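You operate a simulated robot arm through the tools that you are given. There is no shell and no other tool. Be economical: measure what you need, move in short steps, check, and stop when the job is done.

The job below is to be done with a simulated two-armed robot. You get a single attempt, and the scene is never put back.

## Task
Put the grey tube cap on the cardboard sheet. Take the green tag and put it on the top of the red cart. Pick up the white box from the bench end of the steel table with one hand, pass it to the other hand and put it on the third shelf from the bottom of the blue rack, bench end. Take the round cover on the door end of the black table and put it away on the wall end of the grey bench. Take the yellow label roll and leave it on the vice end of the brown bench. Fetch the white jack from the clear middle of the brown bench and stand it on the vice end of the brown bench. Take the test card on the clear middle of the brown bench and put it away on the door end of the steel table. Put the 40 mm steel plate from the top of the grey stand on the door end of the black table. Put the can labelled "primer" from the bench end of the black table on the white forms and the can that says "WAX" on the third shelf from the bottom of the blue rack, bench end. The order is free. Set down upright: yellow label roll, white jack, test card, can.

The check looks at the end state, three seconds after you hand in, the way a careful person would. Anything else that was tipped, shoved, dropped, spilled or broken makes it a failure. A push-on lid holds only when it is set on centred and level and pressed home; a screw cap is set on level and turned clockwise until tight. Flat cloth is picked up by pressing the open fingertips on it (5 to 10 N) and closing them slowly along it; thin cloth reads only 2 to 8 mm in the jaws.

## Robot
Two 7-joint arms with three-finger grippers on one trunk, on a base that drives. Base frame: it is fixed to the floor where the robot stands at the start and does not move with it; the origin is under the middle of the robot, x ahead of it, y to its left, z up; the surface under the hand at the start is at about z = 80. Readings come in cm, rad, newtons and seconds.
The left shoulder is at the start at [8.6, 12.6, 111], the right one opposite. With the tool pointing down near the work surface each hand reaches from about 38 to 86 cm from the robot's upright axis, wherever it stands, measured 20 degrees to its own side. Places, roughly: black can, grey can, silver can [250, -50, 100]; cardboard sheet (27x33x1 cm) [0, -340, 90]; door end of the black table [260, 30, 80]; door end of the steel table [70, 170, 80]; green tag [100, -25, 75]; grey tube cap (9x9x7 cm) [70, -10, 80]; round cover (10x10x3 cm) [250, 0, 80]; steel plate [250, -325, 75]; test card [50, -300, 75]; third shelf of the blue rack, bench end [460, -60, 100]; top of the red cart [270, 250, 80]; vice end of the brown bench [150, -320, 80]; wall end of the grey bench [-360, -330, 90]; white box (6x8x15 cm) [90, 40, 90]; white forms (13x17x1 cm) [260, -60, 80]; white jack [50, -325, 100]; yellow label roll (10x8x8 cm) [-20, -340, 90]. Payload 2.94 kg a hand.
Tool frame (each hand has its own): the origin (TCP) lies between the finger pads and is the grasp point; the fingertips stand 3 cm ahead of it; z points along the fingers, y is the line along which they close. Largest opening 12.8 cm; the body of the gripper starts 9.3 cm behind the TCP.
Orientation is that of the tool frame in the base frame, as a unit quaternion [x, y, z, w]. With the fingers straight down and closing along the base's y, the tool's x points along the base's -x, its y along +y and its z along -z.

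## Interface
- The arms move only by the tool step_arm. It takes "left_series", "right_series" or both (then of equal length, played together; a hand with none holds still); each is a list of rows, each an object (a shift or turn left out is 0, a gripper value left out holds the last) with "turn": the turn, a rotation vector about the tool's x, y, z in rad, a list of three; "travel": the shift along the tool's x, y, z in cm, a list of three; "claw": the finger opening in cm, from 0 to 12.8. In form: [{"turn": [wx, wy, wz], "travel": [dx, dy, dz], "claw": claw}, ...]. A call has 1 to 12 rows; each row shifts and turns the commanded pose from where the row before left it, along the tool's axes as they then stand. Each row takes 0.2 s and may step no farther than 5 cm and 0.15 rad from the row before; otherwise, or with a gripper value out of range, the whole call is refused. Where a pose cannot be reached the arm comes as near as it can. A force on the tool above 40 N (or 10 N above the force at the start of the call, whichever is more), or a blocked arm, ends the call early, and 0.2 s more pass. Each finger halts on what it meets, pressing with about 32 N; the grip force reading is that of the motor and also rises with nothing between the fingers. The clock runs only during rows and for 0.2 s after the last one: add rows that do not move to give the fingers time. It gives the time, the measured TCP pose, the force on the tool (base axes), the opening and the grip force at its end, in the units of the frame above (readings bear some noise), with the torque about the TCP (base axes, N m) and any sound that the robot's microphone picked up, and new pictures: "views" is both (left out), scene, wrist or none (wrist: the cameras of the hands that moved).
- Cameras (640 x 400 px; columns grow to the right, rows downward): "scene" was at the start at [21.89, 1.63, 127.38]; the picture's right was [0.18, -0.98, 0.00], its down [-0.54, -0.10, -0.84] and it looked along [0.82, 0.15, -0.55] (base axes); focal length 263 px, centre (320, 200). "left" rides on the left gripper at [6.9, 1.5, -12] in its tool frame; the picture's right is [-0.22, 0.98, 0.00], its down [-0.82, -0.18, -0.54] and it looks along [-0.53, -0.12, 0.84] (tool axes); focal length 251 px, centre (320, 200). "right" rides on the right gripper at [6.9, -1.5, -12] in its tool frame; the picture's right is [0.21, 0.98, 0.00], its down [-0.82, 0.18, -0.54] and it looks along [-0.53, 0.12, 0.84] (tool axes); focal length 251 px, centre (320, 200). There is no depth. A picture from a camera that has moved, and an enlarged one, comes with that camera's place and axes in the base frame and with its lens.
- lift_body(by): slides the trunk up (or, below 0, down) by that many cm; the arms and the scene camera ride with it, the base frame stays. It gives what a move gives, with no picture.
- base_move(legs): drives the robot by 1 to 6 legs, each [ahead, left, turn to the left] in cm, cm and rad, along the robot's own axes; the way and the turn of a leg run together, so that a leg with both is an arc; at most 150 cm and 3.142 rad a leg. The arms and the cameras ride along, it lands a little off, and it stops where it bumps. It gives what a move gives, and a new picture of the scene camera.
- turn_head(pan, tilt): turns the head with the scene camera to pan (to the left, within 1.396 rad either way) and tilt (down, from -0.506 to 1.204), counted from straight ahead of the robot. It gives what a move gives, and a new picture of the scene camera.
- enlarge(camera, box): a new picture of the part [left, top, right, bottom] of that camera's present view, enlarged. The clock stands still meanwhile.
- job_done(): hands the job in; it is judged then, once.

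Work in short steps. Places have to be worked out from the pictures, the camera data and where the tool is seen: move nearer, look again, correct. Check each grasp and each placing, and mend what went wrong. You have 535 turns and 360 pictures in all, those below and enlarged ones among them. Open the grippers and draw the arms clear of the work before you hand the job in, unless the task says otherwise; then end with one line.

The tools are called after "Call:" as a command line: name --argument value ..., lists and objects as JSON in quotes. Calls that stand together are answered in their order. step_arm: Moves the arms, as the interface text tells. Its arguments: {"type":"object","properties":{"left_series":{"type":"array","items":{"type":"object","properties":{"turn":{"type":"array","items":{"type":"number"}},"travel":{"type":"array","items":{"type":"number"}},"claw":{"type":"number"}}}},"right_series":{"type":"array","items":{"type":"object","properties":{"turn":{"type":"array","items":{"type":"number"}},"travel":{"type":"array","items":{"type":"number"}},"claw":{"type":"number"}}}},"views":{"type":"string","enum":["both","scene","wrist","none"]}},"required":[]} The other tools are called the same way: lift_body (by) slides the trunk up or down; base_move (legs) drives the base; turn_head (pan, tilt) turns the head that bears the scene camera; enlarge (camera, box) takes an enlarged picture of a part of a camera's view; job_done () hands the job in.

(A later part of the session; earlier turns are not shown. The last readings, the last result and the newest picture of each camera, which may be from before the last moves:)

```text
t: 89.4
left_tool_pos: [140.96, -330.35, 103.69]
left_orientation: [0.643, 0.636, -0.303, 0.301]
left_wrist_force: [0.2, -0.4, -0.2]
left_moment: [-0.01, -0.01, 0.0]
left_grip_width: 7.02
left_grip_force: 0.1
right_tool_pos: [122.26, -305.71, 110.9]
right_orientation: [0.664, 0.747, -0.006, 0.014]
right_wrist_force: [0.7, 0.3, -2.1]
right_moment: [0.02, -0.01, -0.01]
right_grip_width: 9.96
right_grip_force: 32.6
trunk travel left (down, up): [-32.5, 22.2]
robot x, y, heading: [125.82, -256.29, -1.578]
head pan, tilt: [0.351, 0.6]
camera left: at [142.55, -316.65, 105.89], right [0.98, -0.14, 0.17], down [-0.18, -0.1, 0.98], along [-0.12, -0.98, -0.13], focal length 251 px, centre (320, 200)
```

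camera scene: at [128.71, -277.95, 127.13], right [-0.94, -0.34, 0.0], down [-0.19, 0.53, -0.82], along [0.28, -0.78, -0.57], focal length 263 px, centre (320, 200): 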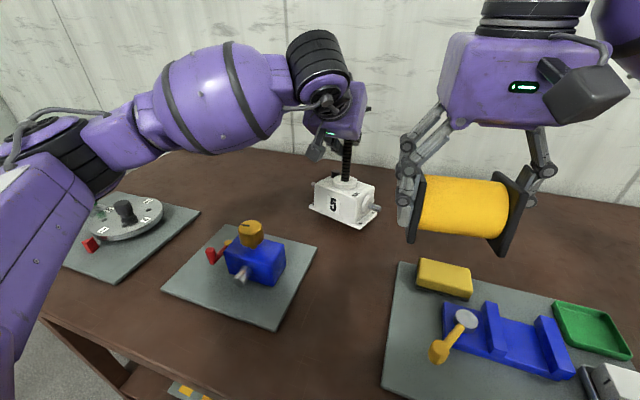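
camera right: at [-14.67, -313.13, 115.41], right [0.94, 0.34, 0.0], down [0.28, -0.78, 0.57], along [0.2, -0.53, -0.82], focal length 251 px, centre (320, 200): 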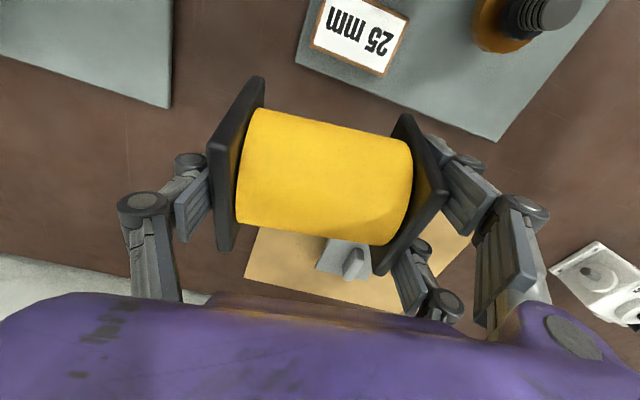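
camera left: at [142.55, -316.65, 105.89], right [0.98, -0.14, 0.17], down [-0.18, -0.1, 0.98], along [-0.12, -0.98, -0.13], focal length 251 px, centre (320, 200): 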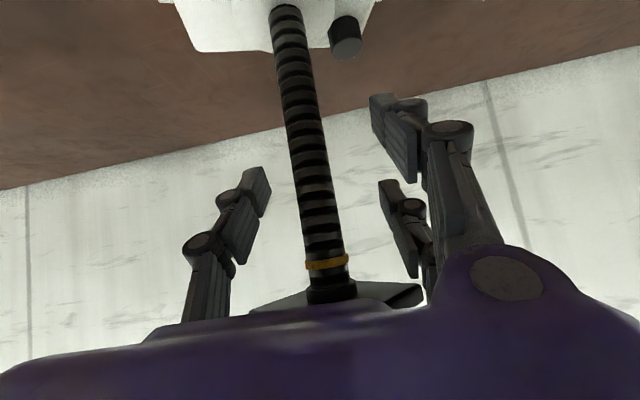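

Free of the stem, jack stands straight. I retreat backward and check.

Call:
step_arm --left_series '[{"travel": [2.5, 0, -3.1]}, {"travel": [2.5, 0, -3.1]}, {"travel": [2.5, 0, -3.1]}, {"travel": [0, 0, -4]}, {}]' --views "scene"

```text
t: 90.6
left_tool_pos: [140.99, -315.51, 106.28]
left_orientation: [0.641, 0.637, -0.303, 0.302]
left_wrist_force: [-0.5, -0.1, -0.1]
left_moment: [0.01, 0.0, -0.01]
left_grip_width: 7.01
left_grip_force: 0.0
right_tool_pos: [122.18, -305.71, 110.79]
right_orientation: [0.665, 0.747, -0.006, 0.014]
right_wrist_force: [-0.4, -0.1, -2.1]
right_moment: [0.05, 0.01, 0.01]
right_grip_width: 9.96
right_grip_force: 32.3
trunk travel left (down, up): [-32.5, 22.2]
robot x, y, heading: [125.5, -256.45, -1.58]
head pan, tilt: [0.351, 0.6]
camera scene: at [128.67, -277.73, 127.17], right [-0.94, -0.34, 0.0], down [-0.19, 0.53, -0.82], along [0.28, -0.78, -0.57], focal length 263 px, centre (320, 200)
```

scene: 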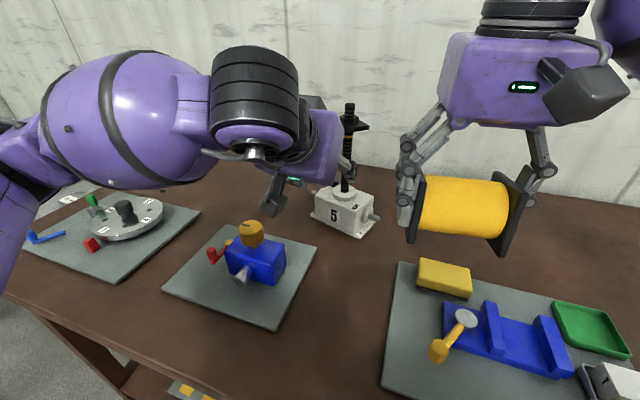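

Jack stands well. To put the roll beyond it (x≈163), I fold the left arm back and shift the robot left 40 cm.

Call:
step_arm --left_series '[{"travel": [-2.3, 0, -3]}, {"travel": [-1.5, 0, -4]}, {"turn": [0, 0.15, 0], "travel": [0, 0, -4]}, {"turn": [0, 0.15, 0]}, {"turn": [0, 0.15, 0], "travel": [2, 0, 0]}, {"turn": [0, 0.15, 0], "travel": [2, 0, 0]}, {"turn": [0, 0.15, 0]}, {"turn": [0, 0.14, 0]}, {}]' --views "none"

Call:
base_move --legs '[[0, 40, 0.008]]'

```text
t: 92.6
left_tool_pos: [140.94, -305.64, 114.33]
left_orientation: [0.71, 0.705, 0.004, -0.003]
left_wrist_force: [0.1, 0.3, 0.5]
left_moment: [0.03, 0.04, -0.02]
left_grip_width: 7.01
left_grip_force: 0.1
right_tool_pos: [122.18, -305.76, 110.7]
right_orientation: [0.665, 0.747, -0.005, 0.014]
right_wrist_force: [0.4, 0.2, -1.7]
right_moment: [0.01, -0.01, 0.0]
right_grip_width: 9.97
right_grip_force: 32.2
trunk travel left (down, up): [-32.5, 22.2]
robot x, y, heading: [125.56, -256.4, -1.585]
head pan, tilt: [0.351, 0.6]
```

```text
t: 96.7
left_tool_pos: [181.12, -305.73, 114.35]
left_orientation: [0.706, 0.708, 0.003, -0.002]
left_wrist_force: [0.1, -1.3, -0.1]
left_moment: [0.03, 0.01, 0.01]
left_grip_width: 7.0
left_grip_force: 0.1
right_tool_pos: [162.39, -305.96, 110.77]
right_orientation: [0.662, 0.75, -0.006, 0.014]
right_wrist_force: [0.0, 0.9, -2.8]
right_moment: [-0.02, -0.01, -0.01]
right_grip_width: 9.95
right_grip_force: 32.5
trunk travel left (down, up): [-32.5, 22.2]
robot x, y, heading: [165.75, -256.52, -1.572]
head pan, tilt: [0.351, 0.6]
camera scene: at [168.65, -277.84, 127.18], right [-0.94, -0.34, 0.0], down [-0.19, 0.53, -0.82], along [0.28, -0.78, -0.57], focal length 263 px, centre (320, 200)
```

scene: 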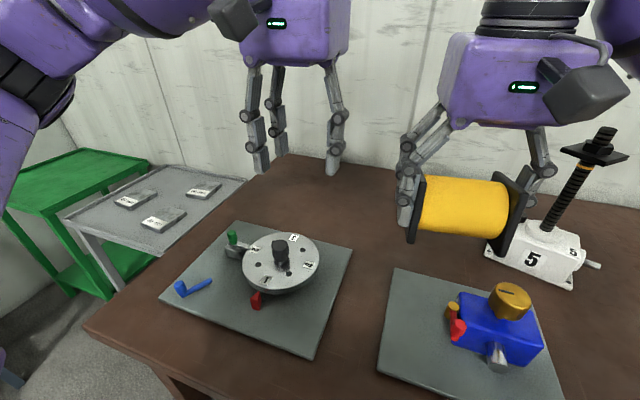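

The grey stand with plates is visible beyond. I move the roll forward over the free area at (163, -333) and restore the grip tilt.

Call:
step_arm --right_series '[{"travel": [-4.4, -0.53, 0]}, {"travel": [-4.4, -0.53, 0]}, {"travel": [-4.4, -0.53, 0]}, {"travel": [-4.4, -0.53, 0]}, {"travel": [-4.4, -0.53, 0]}, {"travel": [-4.4, -0.53, 0]}, {"turn": [0, -0.1, 0], "travel": [0, 0, 3]}, {"turn": [0, -0.1, 0], "travel": [0, 0, 3]}, {}]'

```text
t: 98.7
left_tool_pos: [181.3, -305.74, 114.31]
left_orientation: [0.706, 0.708, 0.003, -0.003]
left_wrist_force: [-0.5, 0.1, -0.2]
left_moment: [-0.02, 0.02, 0.0]
left_grip_width: 7.0
left_grip_force: 0.1
right_tool_pos: [162.79, -332.95, 105.61]
right_orientation: [0.657, 0.745, -0.073, 0.09]
right_wrist_force: [0.4, -0.1, -2.4]
right_moment: [-0.01, -0.03, 0.04]
right_grip_width: 9.96
right_grip_force: 32.5
trunk travel left (down, up): [-32.5, 22.2]
robot x, y, heading: [165.44, -256.57, -1.575]
head pan, tilt: [0.351, 0.6]
camera scene: at [168.67, -277.82, 127.18], right [-0.94, -0.34, 0.0], down [-0.19, 0.53, -0.83], along [0.28, -0.78, -0.56], focal length 263 px, centre (320, 200)
camera right: at [159.97, -323.65, 115.58], right [0.94, 0.33, -0.04], down [0.26, -0.65, 0.72], along [0.21, -0.69, -0.7], focal length 251 px, centre (320, 200)
```

scene: 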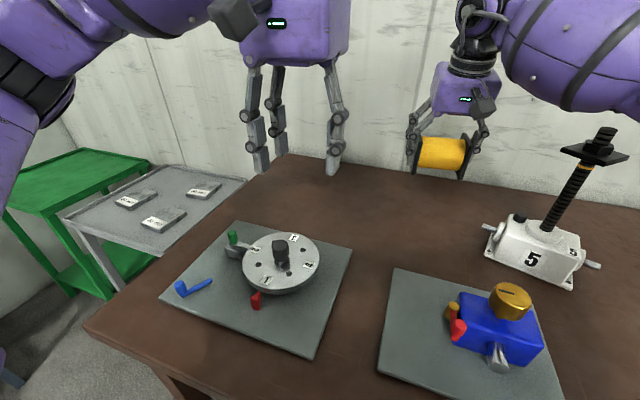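
right: 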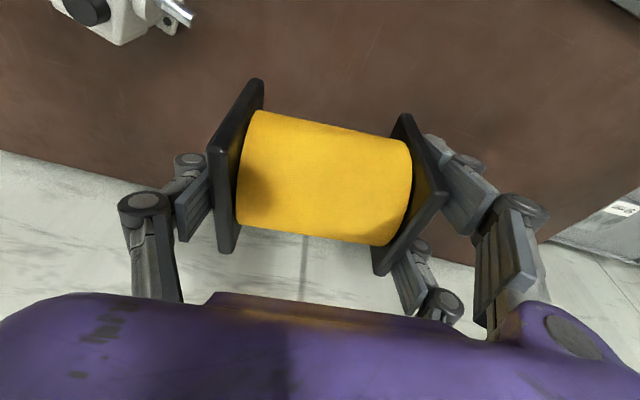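

Call:
step_arm --right_series '[{"turn": [0, 0.024, 0], "travel": [0.76, 0, 3.52]}, {"travel": [0.76, 0, 3.52]}, {"travel": [0.76, 0, 3.52]}, {"travel": [0.7, 0, 3.3]}, {}]' --views "scene"

Call:
step_arm --right_series '[{"travel": [0.08, 0, 0.4]}, {"travel": [0.08, 0, 0.4]}, {"travel": [0.06, 0, 0.3]}, {}]' --views "none"

```text
t: 99.9
left_tool_pos: [181.31, -305.72, 114.31]
left_orientation: [0.707, 0.708, 0.003, -0.001]
left_wrist_force: [0.1, 0.2, -1.0]
left_moment: [0.01, -0.02, 0.0]
left_grip_width: 7.0
left_grip_force: 0.0
right_tool_pos: [162.76, -332.99, 91.44]
right_orientation: [0.658, 0.746, -0.065, 0.081]
right_wrist_force: [0.0, 1.2, -3.0]
right_moment: [0.01, 0.0, -0.01]
right_grip_width: 9.97
right_grip_force: 32.2
trunk travel left (down, up): [-32.5, 22.2]
robot x, y, heading: [165.59, -256.34, -1.571]
head pan, tilt: [0.351, 0.6]
camera scene: at [168.65, -277.8, 127.19], right [-0.94, -0.34, 0.0], down [-0.19, 0.53, -0.83], along [0.28, -0.78, -0.56], focal length 263 px, centre (320, 200)
```

scene: 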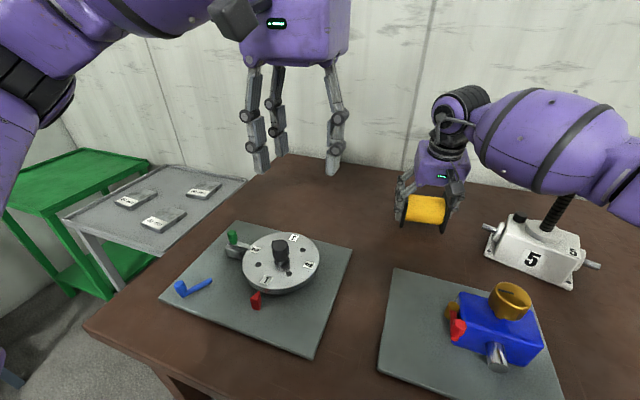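

```text
t: 100.9
left_tool_pos: [181.19, -305.68, 114.25]
left_orientation: [0.706, 0.708, 0.003, -0.002]
left_wrist_force: [0.1, -0.4, 0.5]
left_moment: [-0.03, 0.03, 0.0]
left_grip_width: 6.97
left_grip_force: 0.1
right_tool_pos: [162.86, -333.0, 90.31]
right_orientation: [0.658, 0.746, -0.063, 0.08]
right_wrist_force: [-0.2, 0.5, -2.2]
right_moment: [0.0, -0.01, 0.02]
right_grip_width: 9.95
right_grip_force: 31.6
trunk travel left (down, up): [-32.5, 22.2]
robot x, y, heading: [165.67, -256.41, -1.572]
head pan, tilt: [0.351, 0.6]
```

Call:
step_arm --right_series '[{"travel": [0.06, 0, 0.3]}, {"travel": [0.06, 0, 0.3]}, {}]' --views "wrist"

```text
t: 101.7
left_tool_pos: [181.19, -305.65, 114.4]
left_orientation: [0.707, 0.707, 0.003, -0.002]
left_wrist_force: [-0.3, 0.3, -0.1]
left_moment: [0.0, -0.03, -0.02]
left_grip_width: 7.0
left_grip_force: 0.1
right_tool_pos: [162.75, -332.98, 89.71]
right_orientation: [0.658, 0.746, -0.064, 0.08]
right_wrist_force: [-1.2, 0.3, 0.7]
right_moment: [-0.14, -0.01, 0.03]
right_grip_width: 9.97
right_grip_force: 32.4
trunk travel left (down, up): [-32.5, 22.2]
robot x, y, heading: [165.61, -256.41, -1.568]
head pan, tilt: [0.351, 0.6]
camera right: at [160.11, -323.97, 99.98], right [0.94, 0.33, -0.03], down [0.26, -0.67, 0.7], along [0.21, -0.67, -0.71], focal length 251 px, centre (320, 200)
```

right: 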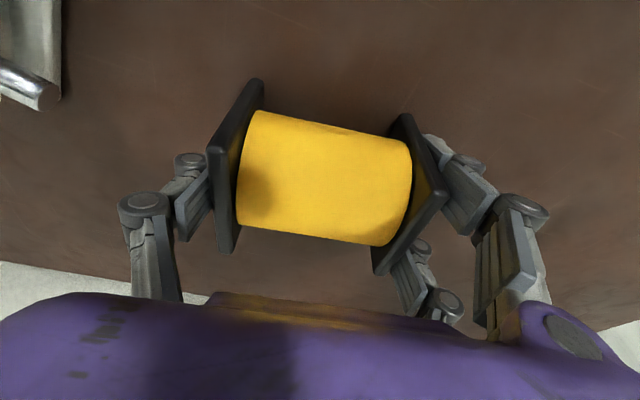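

Just touching. I press a hair more, release and lift away.

Call:
step_arm --right_series '[{"travel": [0.04, 0, 0.2]}, {"claw": 11.2}, {"claw": 12.8}, {}, {"travel": [-0.4, 0, -2]}, {"travel": [-0.8, 0, -4]}, {"travel": [-0.8, 0, -4]}, {}]'

```text
t: 103.5
left_tool_pos: [181.17, -305.66, 114.27]
left_orientation: [0.706, 0.708, 0.003, -0.001]
left_wrist_force: [0.3, 0.3, 0.3]
left_moment: [0.01, -0.01, -0.03]
left_grip_width: 7.01
left_grip_force: 0.0
right_tool_pos: [162.86, -332.86, 99.72]
right_orientation: [0.658, 0.746, -0.063, 0.08]
right_wrist_force: [0.3, 0.2, -0.3]
right_moment: [-0.02, 0.02, 0.0]
right_grip_width: 12.78
right_grip_force: 0.0
trunk travel left (down, up): [-32.5, 22.2]
robot x, y, heading: [165.53, -256.84, -1.572]
head pan, tilt: [0.351, 0.6]
camera scene: at [168.63, -277.87, 127.17], right [-0.94, -0.34, 0.0], down [-0.19, 0.53, -0.82], along [0.28, -0.77, -0.57], focal length 263 px, centre (320, 200)
camera right: at [160.15, -323.87, 109.98], right [0.94, 0.33, -0.03], down [0.26, -0.67, 0.7], along [0.21, -0.67, -0.72], focal length 251 px, centre (320, 200)
```

scene: 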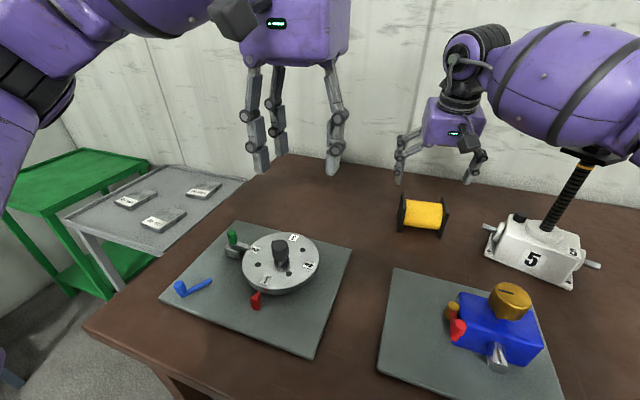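
right: 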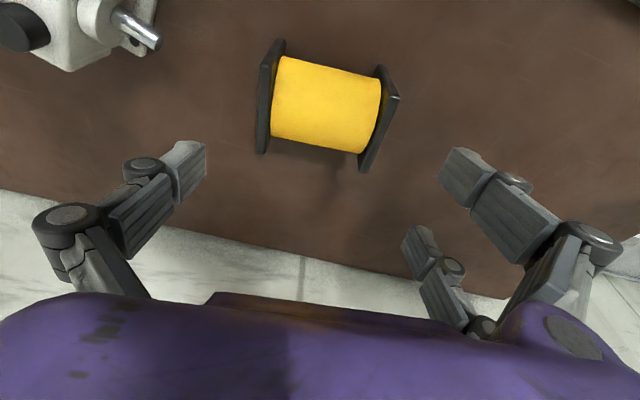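

Roll stands well. I raise and draw the right arm back clear of the jack.

Call:
step_arm --right_series '[{"travel": [-0.8, 0, -4]}, {"travel": [-0.8, 0, -4], "turn": [0, 0.1, 0]}, {"travel": [0, 0, -3], "turn": [0, 0.1, 0]}, {"travel": [4.4, 0.5, 0]}, {"travel": [4.4, 0.5, 0]}, {"travel": [4.4, 0.5, 0]}, {"travel": [4.4, 0.5, 0]}, {"travel": [4.4, 0.5, 0]}, {"travel": [4.4, 0.5, 0]}, {"turn": [0, 0, 0.11]}, {}]' --views "scene"

```text
t: 105.9
left_tool_pos: [181.27, -305.69, 114.43]
left_orientation: [0.706, 0.708, 0.003, -0.001]
left_wrist_force: [-1.1, 0.1, 0.0]
left_moment: [0.0, 0.01, -0.03]
left_grip_width: 7.0
left_grip_force: 0.1
right_tool_pos: [162.24, -305.97, 110.6]
right_orientation: [0.702, 0.713, 0.003, 0.005]
right_wrist_force: [0.4, -0.1, 0.3]
right_moment: [0.0, -0.03, -0.04]
right_grip_width: 12.81
right_grip_force: 0.1
trunk travel left (down, up): [-32.5, 22.2]
robot x, y, heading: [165.75, -256.54, -1.571]
head pan, tilt: [0.351, 0.6]
camera scene: at [168.64, -277.79, 127.19], right [-0.94, -0.34, 0.0], down [-0.19, 0.53, -0.83], along [0.28, -0.78, -0.56], focal length 263 px, centre (320, 200)
```

scene: 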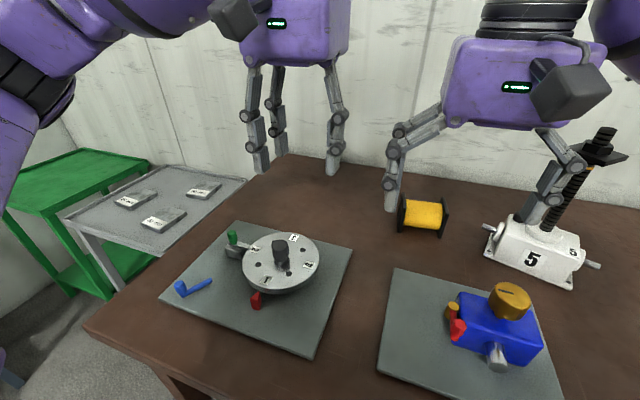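

Now look at the plates on the grey stand.

Call:
enlarge --camera "scene" --box '[50, 140, 270, 280]'

```text
2.86 times, centred on (160, 210) of scene
camera zoom: at [168.64, -277.79, 127.19], right [-0.94, -0.34, 0.0], down [-0.19, 0.53, -0.83], along [0.28, -0.78, -0.56], focal length 751 px, centre (777, 171)
```

zoom: 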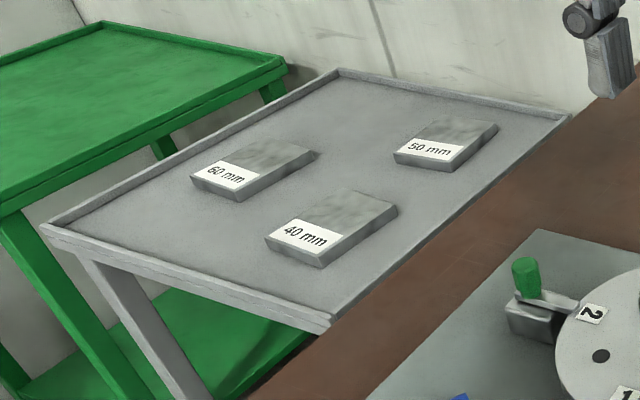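

The 40 mm plate is the nearest one, around (235, -321). I drive left to face the stand.

Call:
base_move --legs '[[0, 46, 0]]'

Call:
step_arm --left_series '[{"claw": 11}]' --views "wrist"

```text
t: 110.5
left_tool_pos: [227.8, -305.85, 114.29]
left_orientation: [0.708, 0.707, 0.004, -0.001]
left_wrist_force: [-0.3, 0.2, 0.5]
left_moment: [-0.02, 0.07, -0.03]
left_grip_width: 7.02
left_grip_force: 0.1
right_tool_pos: [208.88, -305.99, 110.59]
right_orientation: [0.702, 0.712, 0.003, 0.005]
right_wrist_force: [0.1, -0.4, 0.1]
right_moment: [0.0, -0.02, -0.02]
right_grip_width: 12.85
right_grip_force: 0.0
trunk travel left (down, up): [-32.5, 22.2]
robot x, y, heading: [212.27, -256.52, -1.57]
head pan, tilt: [0.351, 0.6]
camera scene: at [215.34, -277.93, 127.18], right [-0.94, -0.34, 0.0], down [-0.19, 0.53, -0.83], along [0.28, -0.78, -0.56], focal length 263 px, centre (320, 200)
```

scene: 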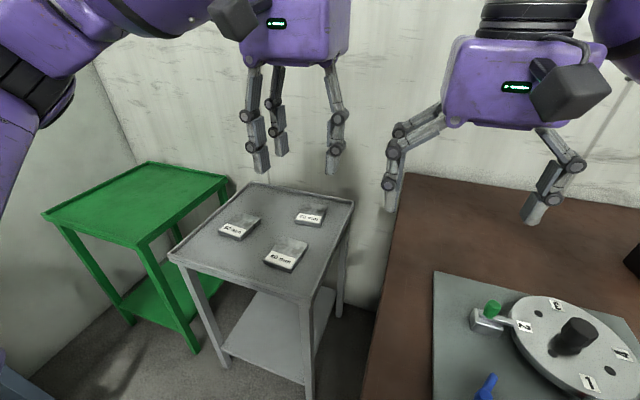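

```text
t: 110.9
left_tool_pos: [227.79, -305.9, 114.39]
left_orientation: [0.708, 0.706, 0.003, -0.001]
left_wrist_force: [-0.7, 0.4, -1.0]
left_moment: [0.0, -0.02, 0.0]
left_grip_width: 10.99
left_grip_force: 0.0
right_tool_pos: [208.95, -306.06, 110.6]
right_orientation: [0.703, 0.711, 0.002, 0.005]
right_wrist_force: [0.3, -0.2, -0.2]
right_moment: [-0.02, 0.06, 0.02]
right_grip_width: 12.79
right_grip_force: 0.0
trunk travel left (down, up): [-32.5, 22.2]
robot x, y, heading: [212.53, -256.76, -1.578]
head pan, tilt: [0.351, 0.6]
camera left: at [229.35, -298.94, 126.32], right [0.98, -0.22, 0.0], down [-0.18, -0.82, 0.54], along [-0.12, -0.52, -0.84], focal length 251 px, centre (320, 200)
```

left: 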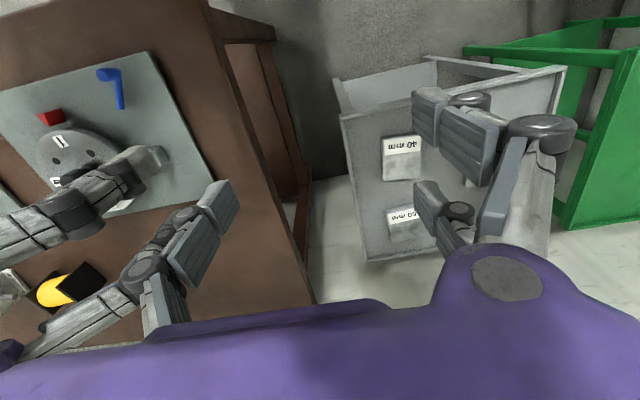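

Triangulated: 40 mm plate at about (243.4, -326.5, 70). I lower the trunk 10 cm, then bring the left hand above it.

Call:
lift_body --by -10

Call:
step_arm --left_series '[{"travel": [-3.45, 2.6, 1.5]}, {"travel": [-3.45, 2.6, 1.5]}, {"travel": [-3.45, 2.6, 2]}, {"travel": [-3.45, 2.6, 2]}, {"travel": [-3.45, 2.6, 2]}, {"travel": [-3.35, 2.6, 2]}, {"travel": [0, 0, 4]}, {}]'

```text
t: 112.2
left_tool_pos: [227.72, -305.85, 104.28]
left_orientation: [0.709, 0.706, 0.002, -0.001]
left_wrist_force: [0.1, 0.3, -0.7]
left_moment: [-0.01, 0.01, 0.04]
left_grip_width: 11.0
left_grip_force: 0.2
right_tool_pos: [208.97, -306.13, 100.75]
right_orientation: [0.703, 0.712, 0.002, 0.005]
right_wrist_force: [-1.0, -0.3, -0.1]
right_moment: [-0.03, 0.0, 0.0]
right_grip_width: 12.79
right_grip_force: 0.2
trunk travel left (down, up): [-22.5, 32.2]
robot x, y, heading: [212.24, -256.46, -1.576]
head pan, tilt: [0.351, 0.6]
```

```text
t: 114.0
left_tool_pos: [243.1, -326.14, 89.16]
left_orientation: [0.709, 0.705, 0.002, -0.001]
left_wrist_force: [-0.4, -0.3, 0.6]
left_moment: [-0.02, -0.06, -0.02]
left_grip_width: 10.96
left_grip_force: 0.0
right_tool_pos: [208.93, -306.03, 100.54]
right_orientation: [0.703, 0.712, 0.002, 0.005]
right_wrist_force: [0.1, -0.4, -0.1]
right_moment: [-0.01, -0.04, 0.02]
right_grip_width: 12.78
right_grip_force: 0.0
trunk travel left (down, up): [-22.5, 32.2]
robot x, y, heading: [211.94, -256.67, -1.573]
head pan, tilt: [0.351, 0.6]
camera scene: at [215.29, -280.68, 117.06], right [-0.94, -0.34, 0.0], down [-0.19, 0.53, -0.83], along [0.28, -0.78, -0.56], focal length 263 px, centre (320, 200)
camera left: at [244.63, -319.29, 101.16], right [0.98, -0.22, 0.0], down [-0.18, -0.82, 0.54], along [-0.12, -0.52, -0.84], focal length 251 px, centre (320, 200)
```

scene: 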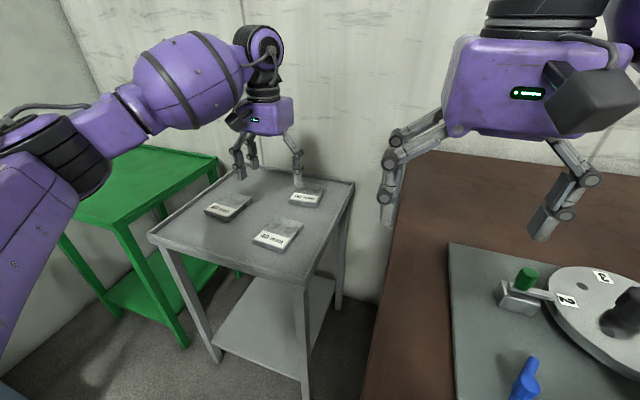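
left: 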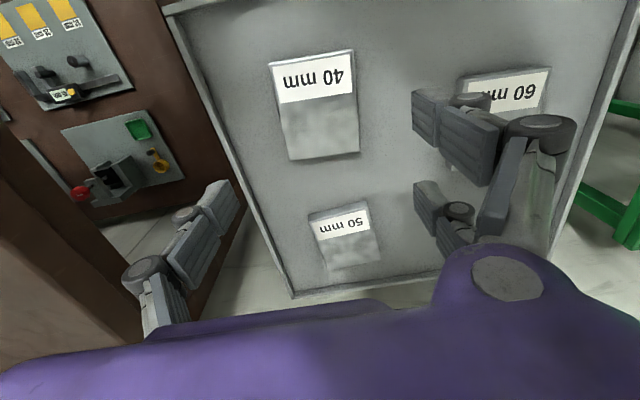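

Plate centre (242.8, -325.8, top ≈71.5), 8.8 wide. I align yaw and descend most of the way.

Call:
step_arm --left_series '[{"turn": [0, 0, 0.07], "travel": [0.2, -0.3, 3]}, {"travel": [0, 0, 4]}, {"travel": [0, 0, 4]}, {"travel": [0, 0, 2.5]}, {}]'

```text
t: 115.2
left_tool_pos: [243.04, -326.26, 75.74]
left_orientation: [0.733, 0.681, 0.003, -0.001]
left_wrist_force: [-0.3, 0.0, 0.1]
left_moment: [0.01, 0.01, 0.03]
left_grip_width: 10.97
left_grip_force: 0.1
right_tool_pos: [208.84, -306.08, 100.63]
right_orientation: [0.703, 0.711, 0.003, 0.005]
right_wrist_force: [-0.1, 0.1, 0.4]
right_moment: [0.02, 0.03, -0.01]
right_grip_width: 12.78
right_grip_force: 0.0
trunk travel left (down, up): [-22.5, 32.2]
robot x, y, heading: [212.41, -256.55, -1.579]
head pan, tilt: [0.351, 0.6]
camera scene: at [215.31, -280.68, 117.05], right [-0.94, -0.34, 0.0], down [-0.19, 0.53, -0.83], along [0.28, -0.78, -0.56], focal length 263 px, centre (320, 200)
camera left: at [245.05, -319.46, 87.7], right [0.96, -0.28, 0.0], down [-0.24, -0.81, 0.54], along [-0.15, -0.51, -0.84], focal length 251 px, centre (320, 200)
```

scene: 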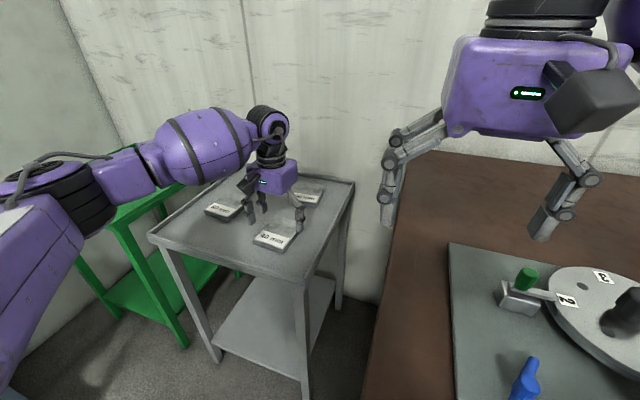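
left: 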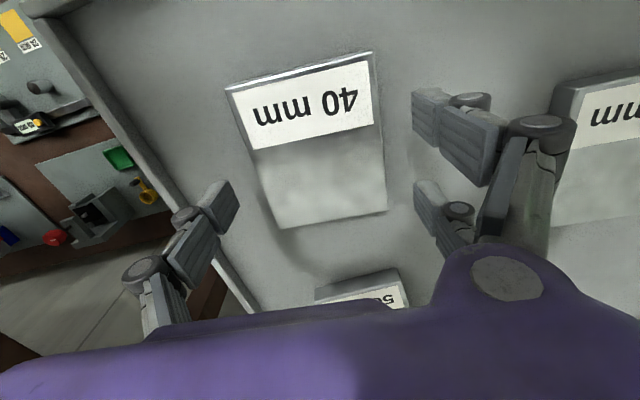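

Well aligned. I descend slowly toward the stand surface.

Call:
step_arm --left_series '[{"travel": [0.5, 0, 1.2]}, {"travel": [0, 0, 0.8]}, {"travel": [0, 0, 0.6]}, {"travel": [0, 0, 0.4]}, {}]' --views "wrist"

```text
t: 116.4
left_tool_pos: [243.17, -325.66, 72.62]
left_orientation: [0.732, 0.682, 0.004, -0.002]
left_wrist_force: [-0.2, -0.2, 0.1]
left_moment: [0.0, -0.03, -0.01]
left_grip_width: 10.98
left_grip_force: 0.0
right_tool_pos: [208.85, -305.95, 100.57]
right_orientation: [0.703, 0.711, 0.002, 0.006]
right_wrist_force: [-0.3, -0.8, 0.4]
right_moment: [0.04, 0.01, 0.04]
right_grip_width: 12.81
right_grip_force: 0.1
trunk travel left (down, up): [-22.5, 32.2]
robot x, y, heading: [211.95, -256.39, -1.57]
head pan, tilt: [0.351, 0.6]
camera left: at [245.17, -318.89, 84.62], right [0.96, -0.28, 0.0], down [-0.24, -0.81, 0.54], along [-0.15, -0.51, -0.84], focal length 251 px, centre (320, 200)
```

left: 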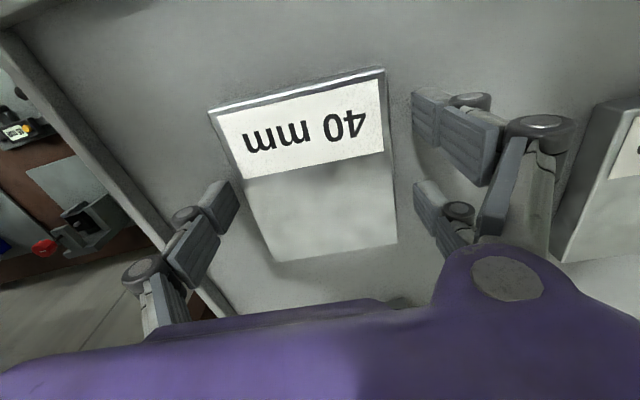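

Call:
step_arm --left_series '[{"travel": [0, 0, 0.4]}, {"travel": [0, 0, 0.4]}, {"travel": [0, 0, 0.3]}, {"travel": [0, 0, 0.3]}, {}]' --views "wrist"

```text
t: 117.6
left_tool_pos: [243.06, -325.64, 71.85]
left_orientation: [0.732, 0.682, 0.001, 0.001]
left_wrist_force: [1.0, 2.5, 32.2]
left_moment: [0.36, 0.07, -0.17]
left_grip_width: 10.87
left_grip_force: 22.3
right_tool_pos: [208.78, -305.94, 100.73]
right_orientation: [0.703, 0.711, 0.002, 0.007]
right_wrist_force: [-1.2, 1.0, 0.2]
right_moment: [0.03, -0.03, -0.02]
right_grip_width: 12.8
right_grip_force: 0.0
trunk travel left (down, up): [-22.5, 32.2]
robot x, y, heading: [212.21, -256.8, -1.575]
head pan, tilt: [0.351, 0.6]
camera left: at [245.14, -318.68, 83.74], right [0.96, -0.28, 0.0], down [-0.24, -0.81, 0.54], along [-0.15, -0.52, -0.84], focal length 251 px, centre (320, 200)
```

left: 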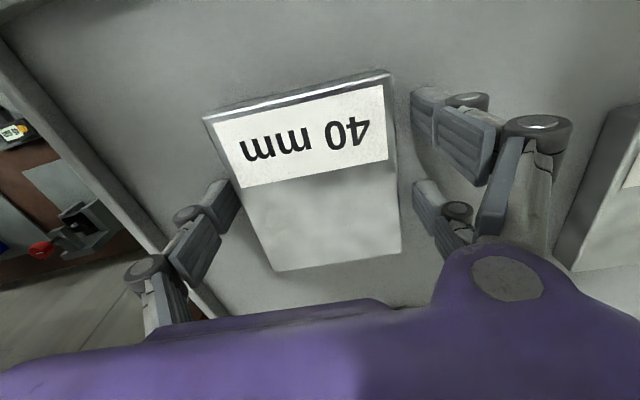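

Fingertips touch the stand surface (z≈68.8). I ease up 0.4 cm and close on the plate.

Call:
step_arm --left_series '[{"travel": [0, 0, -0.6]}, {"claw": 9.5}, {"claw": 8}, {"claw": 7}, {}, {}]' --views "wrist"

```text
t: 119.0
left_tool_pos: [242.98, -325.56, 72.36]
left_orientation: [0.733, 0.681, 0.0, 0.001]
left_wrist_force: [-0.6, -1.9, 36.8]
left_moment: [-0.02, 0.39, -0.14]
left_grip_width: 8.98
left_grip_force: 32.4
right_tool_pos: [208.78, -305.84, 100.78]
right_orientation: [0.703, 0.712, 0.001, 0.006]
right_wrist_force: [0.4, 0.5, 0.4]
right_moment: [-0.02, 0.03, 0.0]
right_grip_width: 12.8
right_grip_force: 0.1
trunk travel left (down, up): [-22.5, 32.2]
robot x, y, heading: [212.35, -256.51, -1.575]
head pan, tilt: [0.351, 0.6]
camera left: at [245.02, -318.63, 84.32], right [0.96, -0.28, 0.0], down [-0.24, -0.81, 0.54], along [-0.15, -0.52, -0.84], focal length 251 px, centre (320, 200)
```

left: 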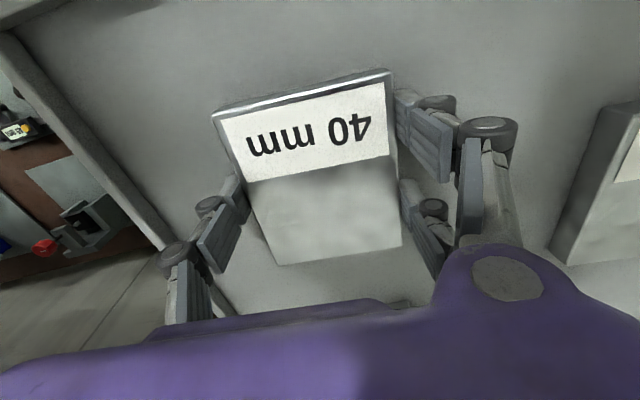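

Call:
step_arm --left_series '[{"travel": [0, 0, -0.8]}, {"travel": [0, 0, -1.5]}, {"travel": [0, 0, -3]}, {"travel": [0, 0, -4]}, {}]'

```text
t: 120.2
left_tool_pos: [243.05, -325.49, 80.99]
left_orientation: [0.732, 0.681, 0.005, -0.002]
left_wrist_force: [0.4, 0.5, -5.4]
left_moment: [0.02, 0.03, 0.0]
left_grip_width: 8.96
left_grip_force: 32.0
right_tool_pos: [208.96, -306.21, 100.38]
right_orientation: [0.702, 0.712, 0.003, 0.005]
right_wrist_force: [0.6, -0.6, 0.7]
right_moment: [0.02, 0.03, 0.0]
right_grip_width: 12.81
right_grip_force: 0.1
trunk travel left (down, up): [-22.5, 32.2]
robot x, y, heading: [211.92, -256.48, -1.574]
head pan, tilt: [0.351, 0.6]
camera scene: at [215.36, -280.77, 117.02], right [-0.94, -0.34, 0.0], down [-0.19, 0.53, -0.82], along [0.28, -0.78, -0.57], focal length 263 px, centre (320, 200)
camera left: at [245.2, -318.83, 93.02], right [0.96, -0.28, 0.0], down [-0.24, -0.81, 0.53], along [-0.15, -0.51, -0.85], focal length 251 px, centre (320, 200)
```

scene: 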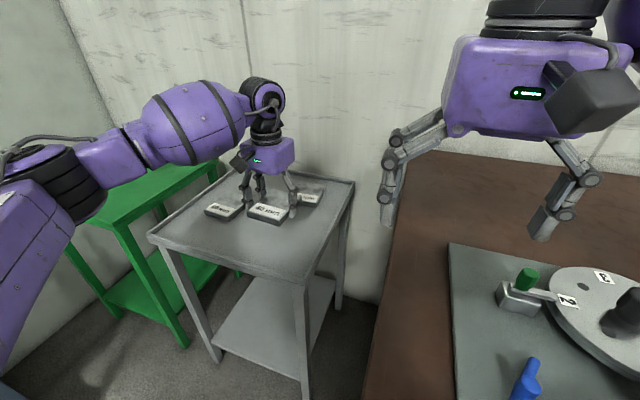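
left: 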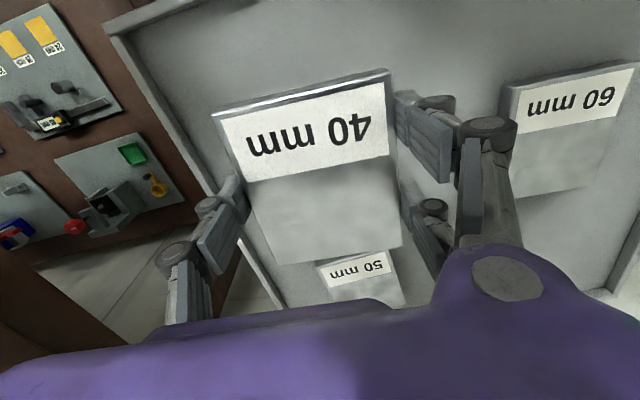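

Plate held. I raise, retract, raise the trunk again and drive back to the test card.

Call:
step_arm --left_series '[{"travel": [0, 0, -4.5]}, {"travel": [0, 0, -4.5]}, {"travel": [2.5, -2, -3.5]}, {"travel": [3.5, -2.5, -2]}, {"travel": [4, -2.5, 0]}, {"travel": [4, -2.5, 0]}, {"travel": [4, -2.5, 0]}, {}]' --views "none"

Call:
lift_body --by 10

Call:
base_move --legs '[[0, -78, 0], [0, -78, 0]]'

```text
t: 122.0
left_tool_pos: [232.46, -306.77, 95.72]
left_orientation: [0.732, 0.681, 0.003, -0.002]
left_wrist_force: [-0.3, -0.1, -4.9]
left_moment: [0.06, 0.01, -0.02]
left_grip_width: 8.99
left_grip_force: 31.9
right_tool_pos: [208.85, -306.2, 100.46]
right_orientation: [0.703, 0.711, 0.003, 0.004]
right_wrist_force: [0.4, -0.2, 1.0]
right_moment: [0.03, -0.01, 0.0]
right_grip_width: 12.8
right_grip_force: 0.1
trunk travel left (down, up): [-22.5, 32.2]
robot x, y, heading: [212.15, -256.61, -1.576]
head pan, tilt: [0.351, 0.6]
```

```text
t: 123.3
left_tool_pos: [232.47, -306.99, 105.74]
left_orientation: [0.732, 0.681, 0.004, -0.003]
left_wrist_force: [0.2, 0.2, -4.6]
left_moment: [0.03, 0.0, 0.04]
left_grip_width: 8.95
left_grip_force: 32.2
right_tool_pos: [208.96, -306.13, 110.42]
right_orientation: [0.703, 0.712, 0.002, 0.004]
right_wrist_force: [0.9, -0.8, 0.6]
right_moment: [0.0, -0.03, 0.02]
right_grip_width: 12.82
right_grip_force: 0.2
trunk travel left (down, up): [-32.5, 22.2]
robot x, y, heading: [212.0, -256.64, -1.572]
head pan, tilt: [0.351, 0.6]
```

```text
t: 137.3
left_tool_pos: [78.78, -306.96, 105.71]
left_orientation: [0.728, 0.686, 0.003, -0.001]
left_wrist_force: [0.4, -0.7, -5.5]
left_moment: [0.03, -0.02, 0.03]
left_grip_width: 8.96
left_grip_force: 31.5
right_tool_pos: [55.16, -306.25, 110.69]
right_orientation: [0.698, 0.716, 0.003, 0.005]
right_wrist_force: [-0.5, -0.4, 0.1]
right_moment: [0.01, 0.02, 0.0]
right_grip_width: 12.8
right_grip_force: 0.0
trunk travel left (down, up): [-32.5, 22.2]
robot x, y, heading: [58.07, -257.08, -1.563]
head pan, tilt: [0.351, 0.6]
camera scene: at [61.29, -278.13, 127.18], right [-0.94, -0.35, 0.0], down [-0.2, 0.53, -0.82], along [0.29, -0.77, -0.57], focal length 263 px, centre (320, 200)
```

scene: 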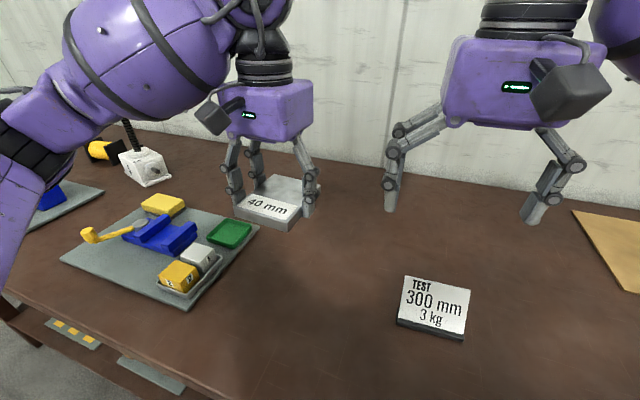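

Look at the card from the right wrist camera.

Call:
step_arm --right_series '[{}]' --views "wrist"

Call:
enlarge --camera "scene" --box '[370, 250, 500, 350]'

```text
t: 137.7
left_tool_pos: [78.75, -306.9, 105.8]
left_orientation: [0.728, 0.685, 0.003, -0.002]
left_wrist_force: [-0.8, -0.9, -5.6]
left_moment: [0.04, -0.01, 0.0]
left_grip_width: 8.96
left_grip_force: 32.1
right_tool_pos: [55.17, -306.23, 110.49]
right_orientation: [0.698, 0.716, 0.003, 0.005]
right_wrist_force: [-0.2, -0.3, -0.9]
right_moment: [0.01, -0.01, -0.03]
right_grip_width: 12.79
right_grip_force: 0.1
trunk travel left (down, up): [-32.5, 22.2]
robot x, y, heading: [57.77, -256.89, -1.563]
head pan, tilt: [0.351, 0.6]
camera right: at [53.38, -299.31, 122.48], right [0.97, 0.24, 0.01], down [0.19, -0.81, 0.55], along [0.14, -0.53, -0.84], focal length 251 px, centre (320, 200)
```

right: 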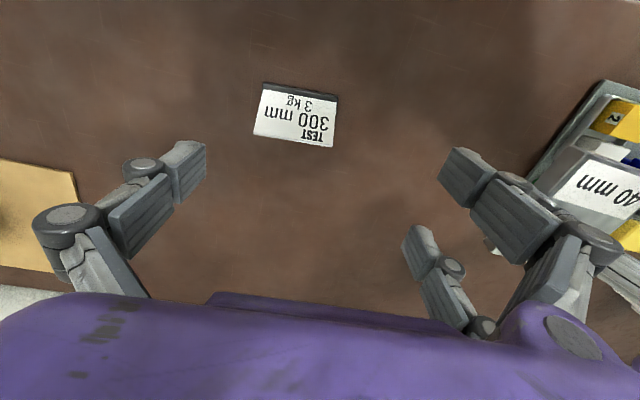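

```text
4.00 times, centred on (435, 300) of scene
camera zoom: at [61.3, -278.13, 127.18], right [-0.94, -0.35, 0.0], down [-0.2, 0.53, -0.82], along [0.29, -0.77, -0.57], focal length 1051 px, centre (-140, -200)
```

zoom: 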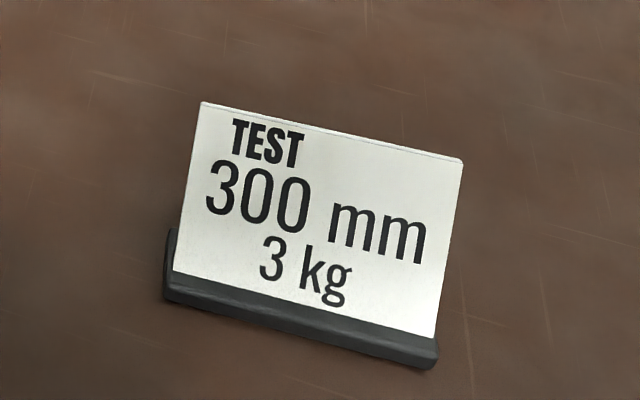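

Card: 10 cm wide, centred about (53.1, -309), top z 92.4, leaning back. I grip it across its width: align and descend.

Call:
step_arm --right_series '[{"turn": [0, 0, -0.04], "travel": [-2.6, -2.1, 0]}, {"travel": [0, 0, 4]}, {"travel": [0, 0, 4]}, {"travel": [0, 0, 4]}, {"travel": [0, 0, 3]}, {}]'

```text
t: 139.1
left_tool_pos: [78.62, -306.85, 105.75]
left_orientation: [0.728, 0.685, 0.003, -0.001]
left_wrist_force: [-0.1, -0.2, -4.9]
left_moment: [-0.01, -0.01, 0.02]
left_grip_width: 8.94
left_grip_force: 31.7
right_tool_pos: [53.31, -309.05, 95.65]
right_orientation: [0.684, 0.73, 0.002, 0.005]
right_wrist_force: [-0.3, 0.1, 0.0]
right_moment: [0.01, -0.02, -0.01]
right_grip_width: 12.79
right_grip_force: 0.0
trunk travel left (down, up): [-32.5, 22.2]
robot x, y, heading: [57.98, -257.07, -1.567]
head pan, tilt: [0.351, 0.6]
camera scene: at [61.3, -278.11, 127.18], right [-0.94, -0.35, 0.0], down [-0.2, 0.53, -0.82], along [0.29, -0.77, -0.57], focal length 263 px, centre (320, 200)
camera right: at [51.23, -302.11, 107.46], right [0.96, 0.28, 0.01], down [0.23, -0.81, 0.55], along [0.16, -0.52, -0.84], focal length 251 px, centre (320, 200)
```

scene: 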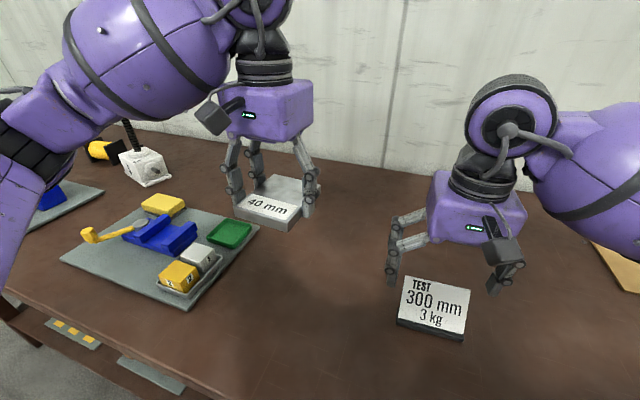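
right: 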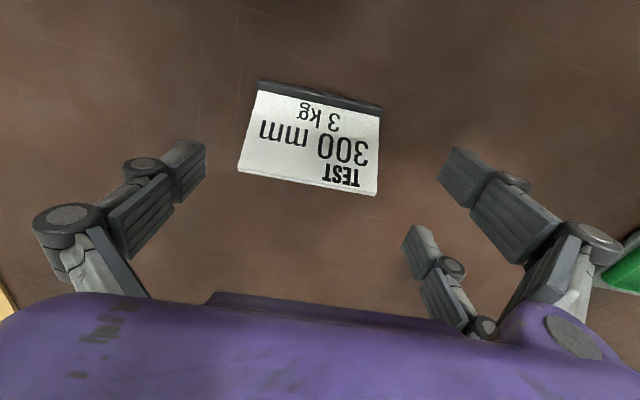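

Alignment is good. I descend 5.5 cm and close.

Call:
step_arm --right_series '[{"travel": [0.3, -0.2, 2.5]}, {"travel": [0, 0, 2]}, {"travel": [0, 0, 1.2]}, {}, {"claw": 11}, {"claw": 9.8}, {"claw": 9}, {}, {}]'

```text
t: 141.1
left_tool_pos: [78.69, -306.87, 105.91]
left_orientation: [0.728, 0.686, 0.003, -0.002]
left_wrist_force: [-0.8, 0.0, -4.8]
left_moment: [0.04, 0.02, 0.01]
left_grip_width: 8.95
left_grip_force: 32.2
right_tool_pos: [52.98, -308.77, 89.98]
right_orientation: [0.684, 0.729, 0.002, 0.006]
right_wrist_force: [-3.6, -0.7, 9.1]
right_moment: [0.07, 0.68, 0.12]
right_grip_width: 9.82
right_grip_force: 32.4
trunk travel left (down, up): [-32.5, 22.2]
robot x, y, heading: [58.17, -256.59, -1.557]
head pan, tilt: [0.351, 0.6]
camera scene: at [61.26, -278.08, 127.19], right [-0.94, -0.35, 0.0], down [-0.2, 0.53, -0.83], along [0.29, -0.77, -0.56], focal length 263 px, centre (320, 200)
camera right: at [50.93, -301.81, 101.86], right [0.96, 0.28, 0.01], down [0.23, -0.81, 0.55], along [0.16, -0.52, -0.84], focal length 251 px, centre (320, 200)
```

scene: 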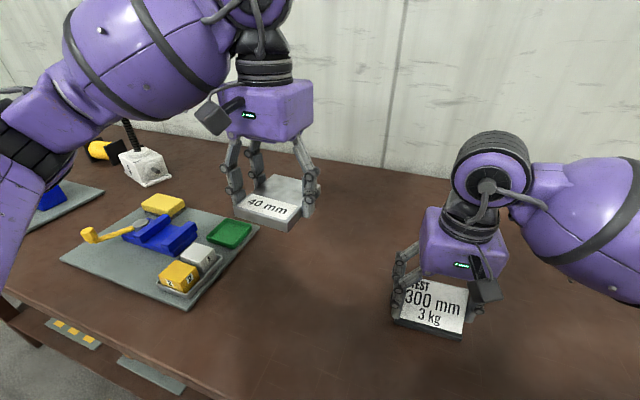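
right: 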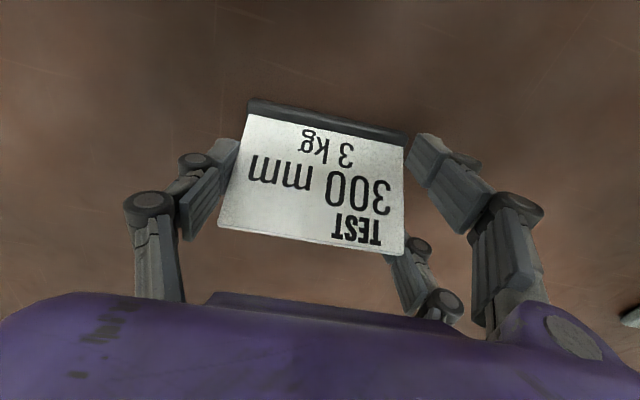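

Call:
step_arm --right_series '[{"travel": [0, 0, -1]}, {"travel": [0, 0, -4]}, {"travel": [0, 0, -4]}, {"travel": [0, 0, -4]}, {"travel": [0, 0, -4]}, {}]'

```text
t: 142.5
left_tool_pos: [78.7, -306.96, 105.73]
left_orientation: [0.729, 0.684, 0.003, -0.002]
left_wrist_force: [-0.6, 0.0, -5.1]
left_moment: [0.02, 0.01, 0.02]
left_grip_width: 8.98
left_grip_force: 32.6
right_tool_pos: [52.77, -308.64, 106.86]
right_orientation: [0.684, 0.729, 0.002, 0.005]
right_wrist_force: [-0.2, 0.0, -1.2]
right_moment: [0.02, 0.01, -0.02]
right_grip_width: 9.79
right_grip_force: 32.0
trunk travel left (down, up): [-32.5, 22.2]
robot x, y, heading: [58.01, -256.66, -1.563]
head pan, tilt: [0.351, 0.6]
camera scene: at [61.29, -278.19, 127.16], right [-0.94, -0.35, 0.0], down [-0.2, 0.53, -0.82], along [0.29, -0.77, -0.57], focal length 263 px, centre (320, 200)
camera right: at [50.78, -301.71, 118.74], right [0.96, 0.28, 0.01], down [0.23, -0.81, 0.55], along [0.16, -0.52, -0.84], focal length 251 px, centre (320, 200)
```

scene: 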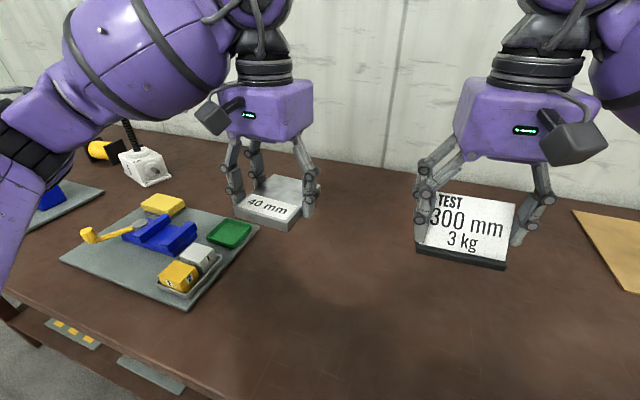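
right: 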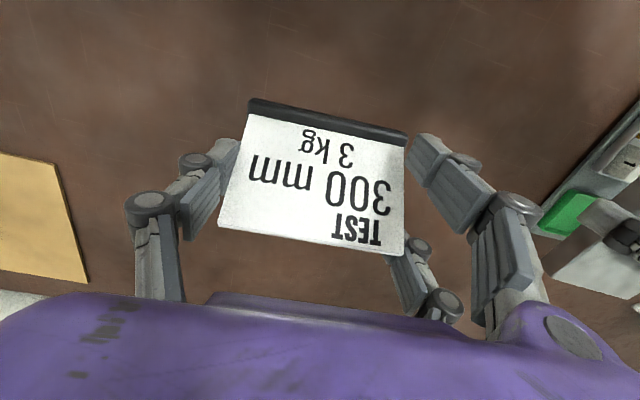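

Card held. I back away from the bench, turn to face +x and drive to the corridor's south entrance.

Call:
base_move --legs '[[-38, 0, 0], [0, 0, 1.563], [100, 0, 0]]'

Call:
turn_head --pan 0.6 --tilt 0.45

```text
t: 153.6
left_tool_pos: [208.52, -196.09, 105.85]
left_orientation: [0.024, 1.0, 0.001, -0.004]
left_wrist_force: [-1.1, -0.2, -5.1]
left_moment: [-0.01, 0.04, 0.0]
left_grip_width: 8.97
left_grip_force: 31.9
right_tool_pos: [210.62, -221.86, 106.98]
right_orientation: [-0.039, 0.999, 0.005, 0.002]
right_wrist_force: [-0.1, 0.1, -0.4]
right_moment: [0.02, 0.01, -0.03]
right_grip_width: 9.74
right_grip_force: 31.9
trunk travel left (down, up): [-32.5, 22.2]
robot x, y, heading: [158.32, -217.86, 0.025]
head pan, tilt: [0.351, 0.6]
camera scene: at [180.16, -214.06, 127.17], right [0.36, -0.93, 0.0], down [-0.53, -0.21, -0.82], along [0.77, 0.3, -0.57], focal length 263 px, centre (320, 200)
```

scene: 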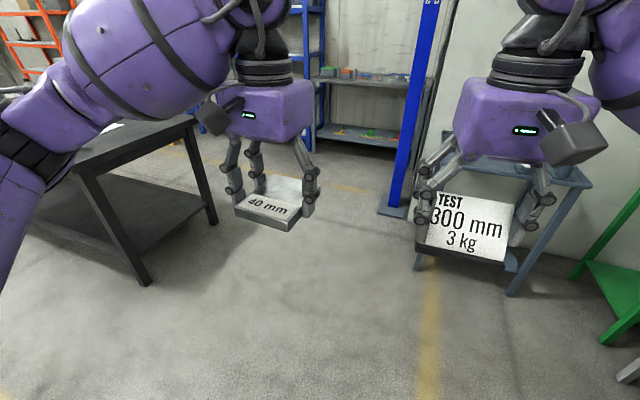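

```text
t: 154.3
left_tool_pos: [208.46, -196.09, 105.84]
left_orientation: [0.024, 1.0, 0.0, -0.003]
left_wrist_force: [-0.3, -0.2, -4.8]
left_moment: [-0.01, 0.04, 0.0]
left_grip_width: 8.97
left_grip_force: 32.6
right_tool_pos: [210.62, -221.93, 106.91]
right_orientation: [-0.04, 0.999, 0.006, 0.002]
right_wrist_force: [0.6, 0.1, -0.6]
right_moment: [0.02, 0.0, -0.02]
right_grip_width: 9.73
right_grip_force: 32.5
trunk travel left (down, up): [-32.5, 22.2]
robot x, y, heading: [158.83, -217.93, 0.021]
head pan, tilt: [0.6, 0.45]
camera scene: at [179.39, -211.93, 128.53], right [0.58, -0.81, 0.0], down [-0.35, -0.25, -0.9], along [0.73, 0.52, -0.44], focal length 263 px, centre (320, 200)
```

scene: 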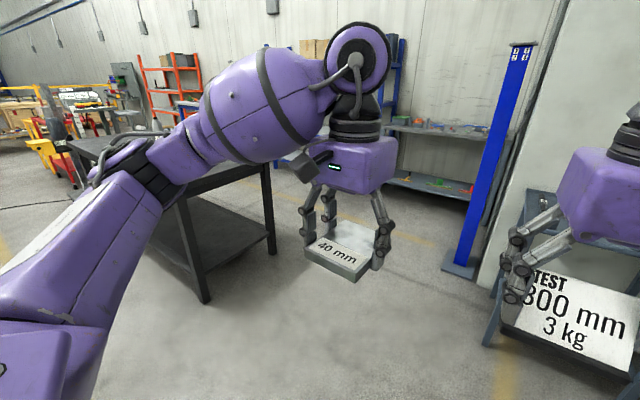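

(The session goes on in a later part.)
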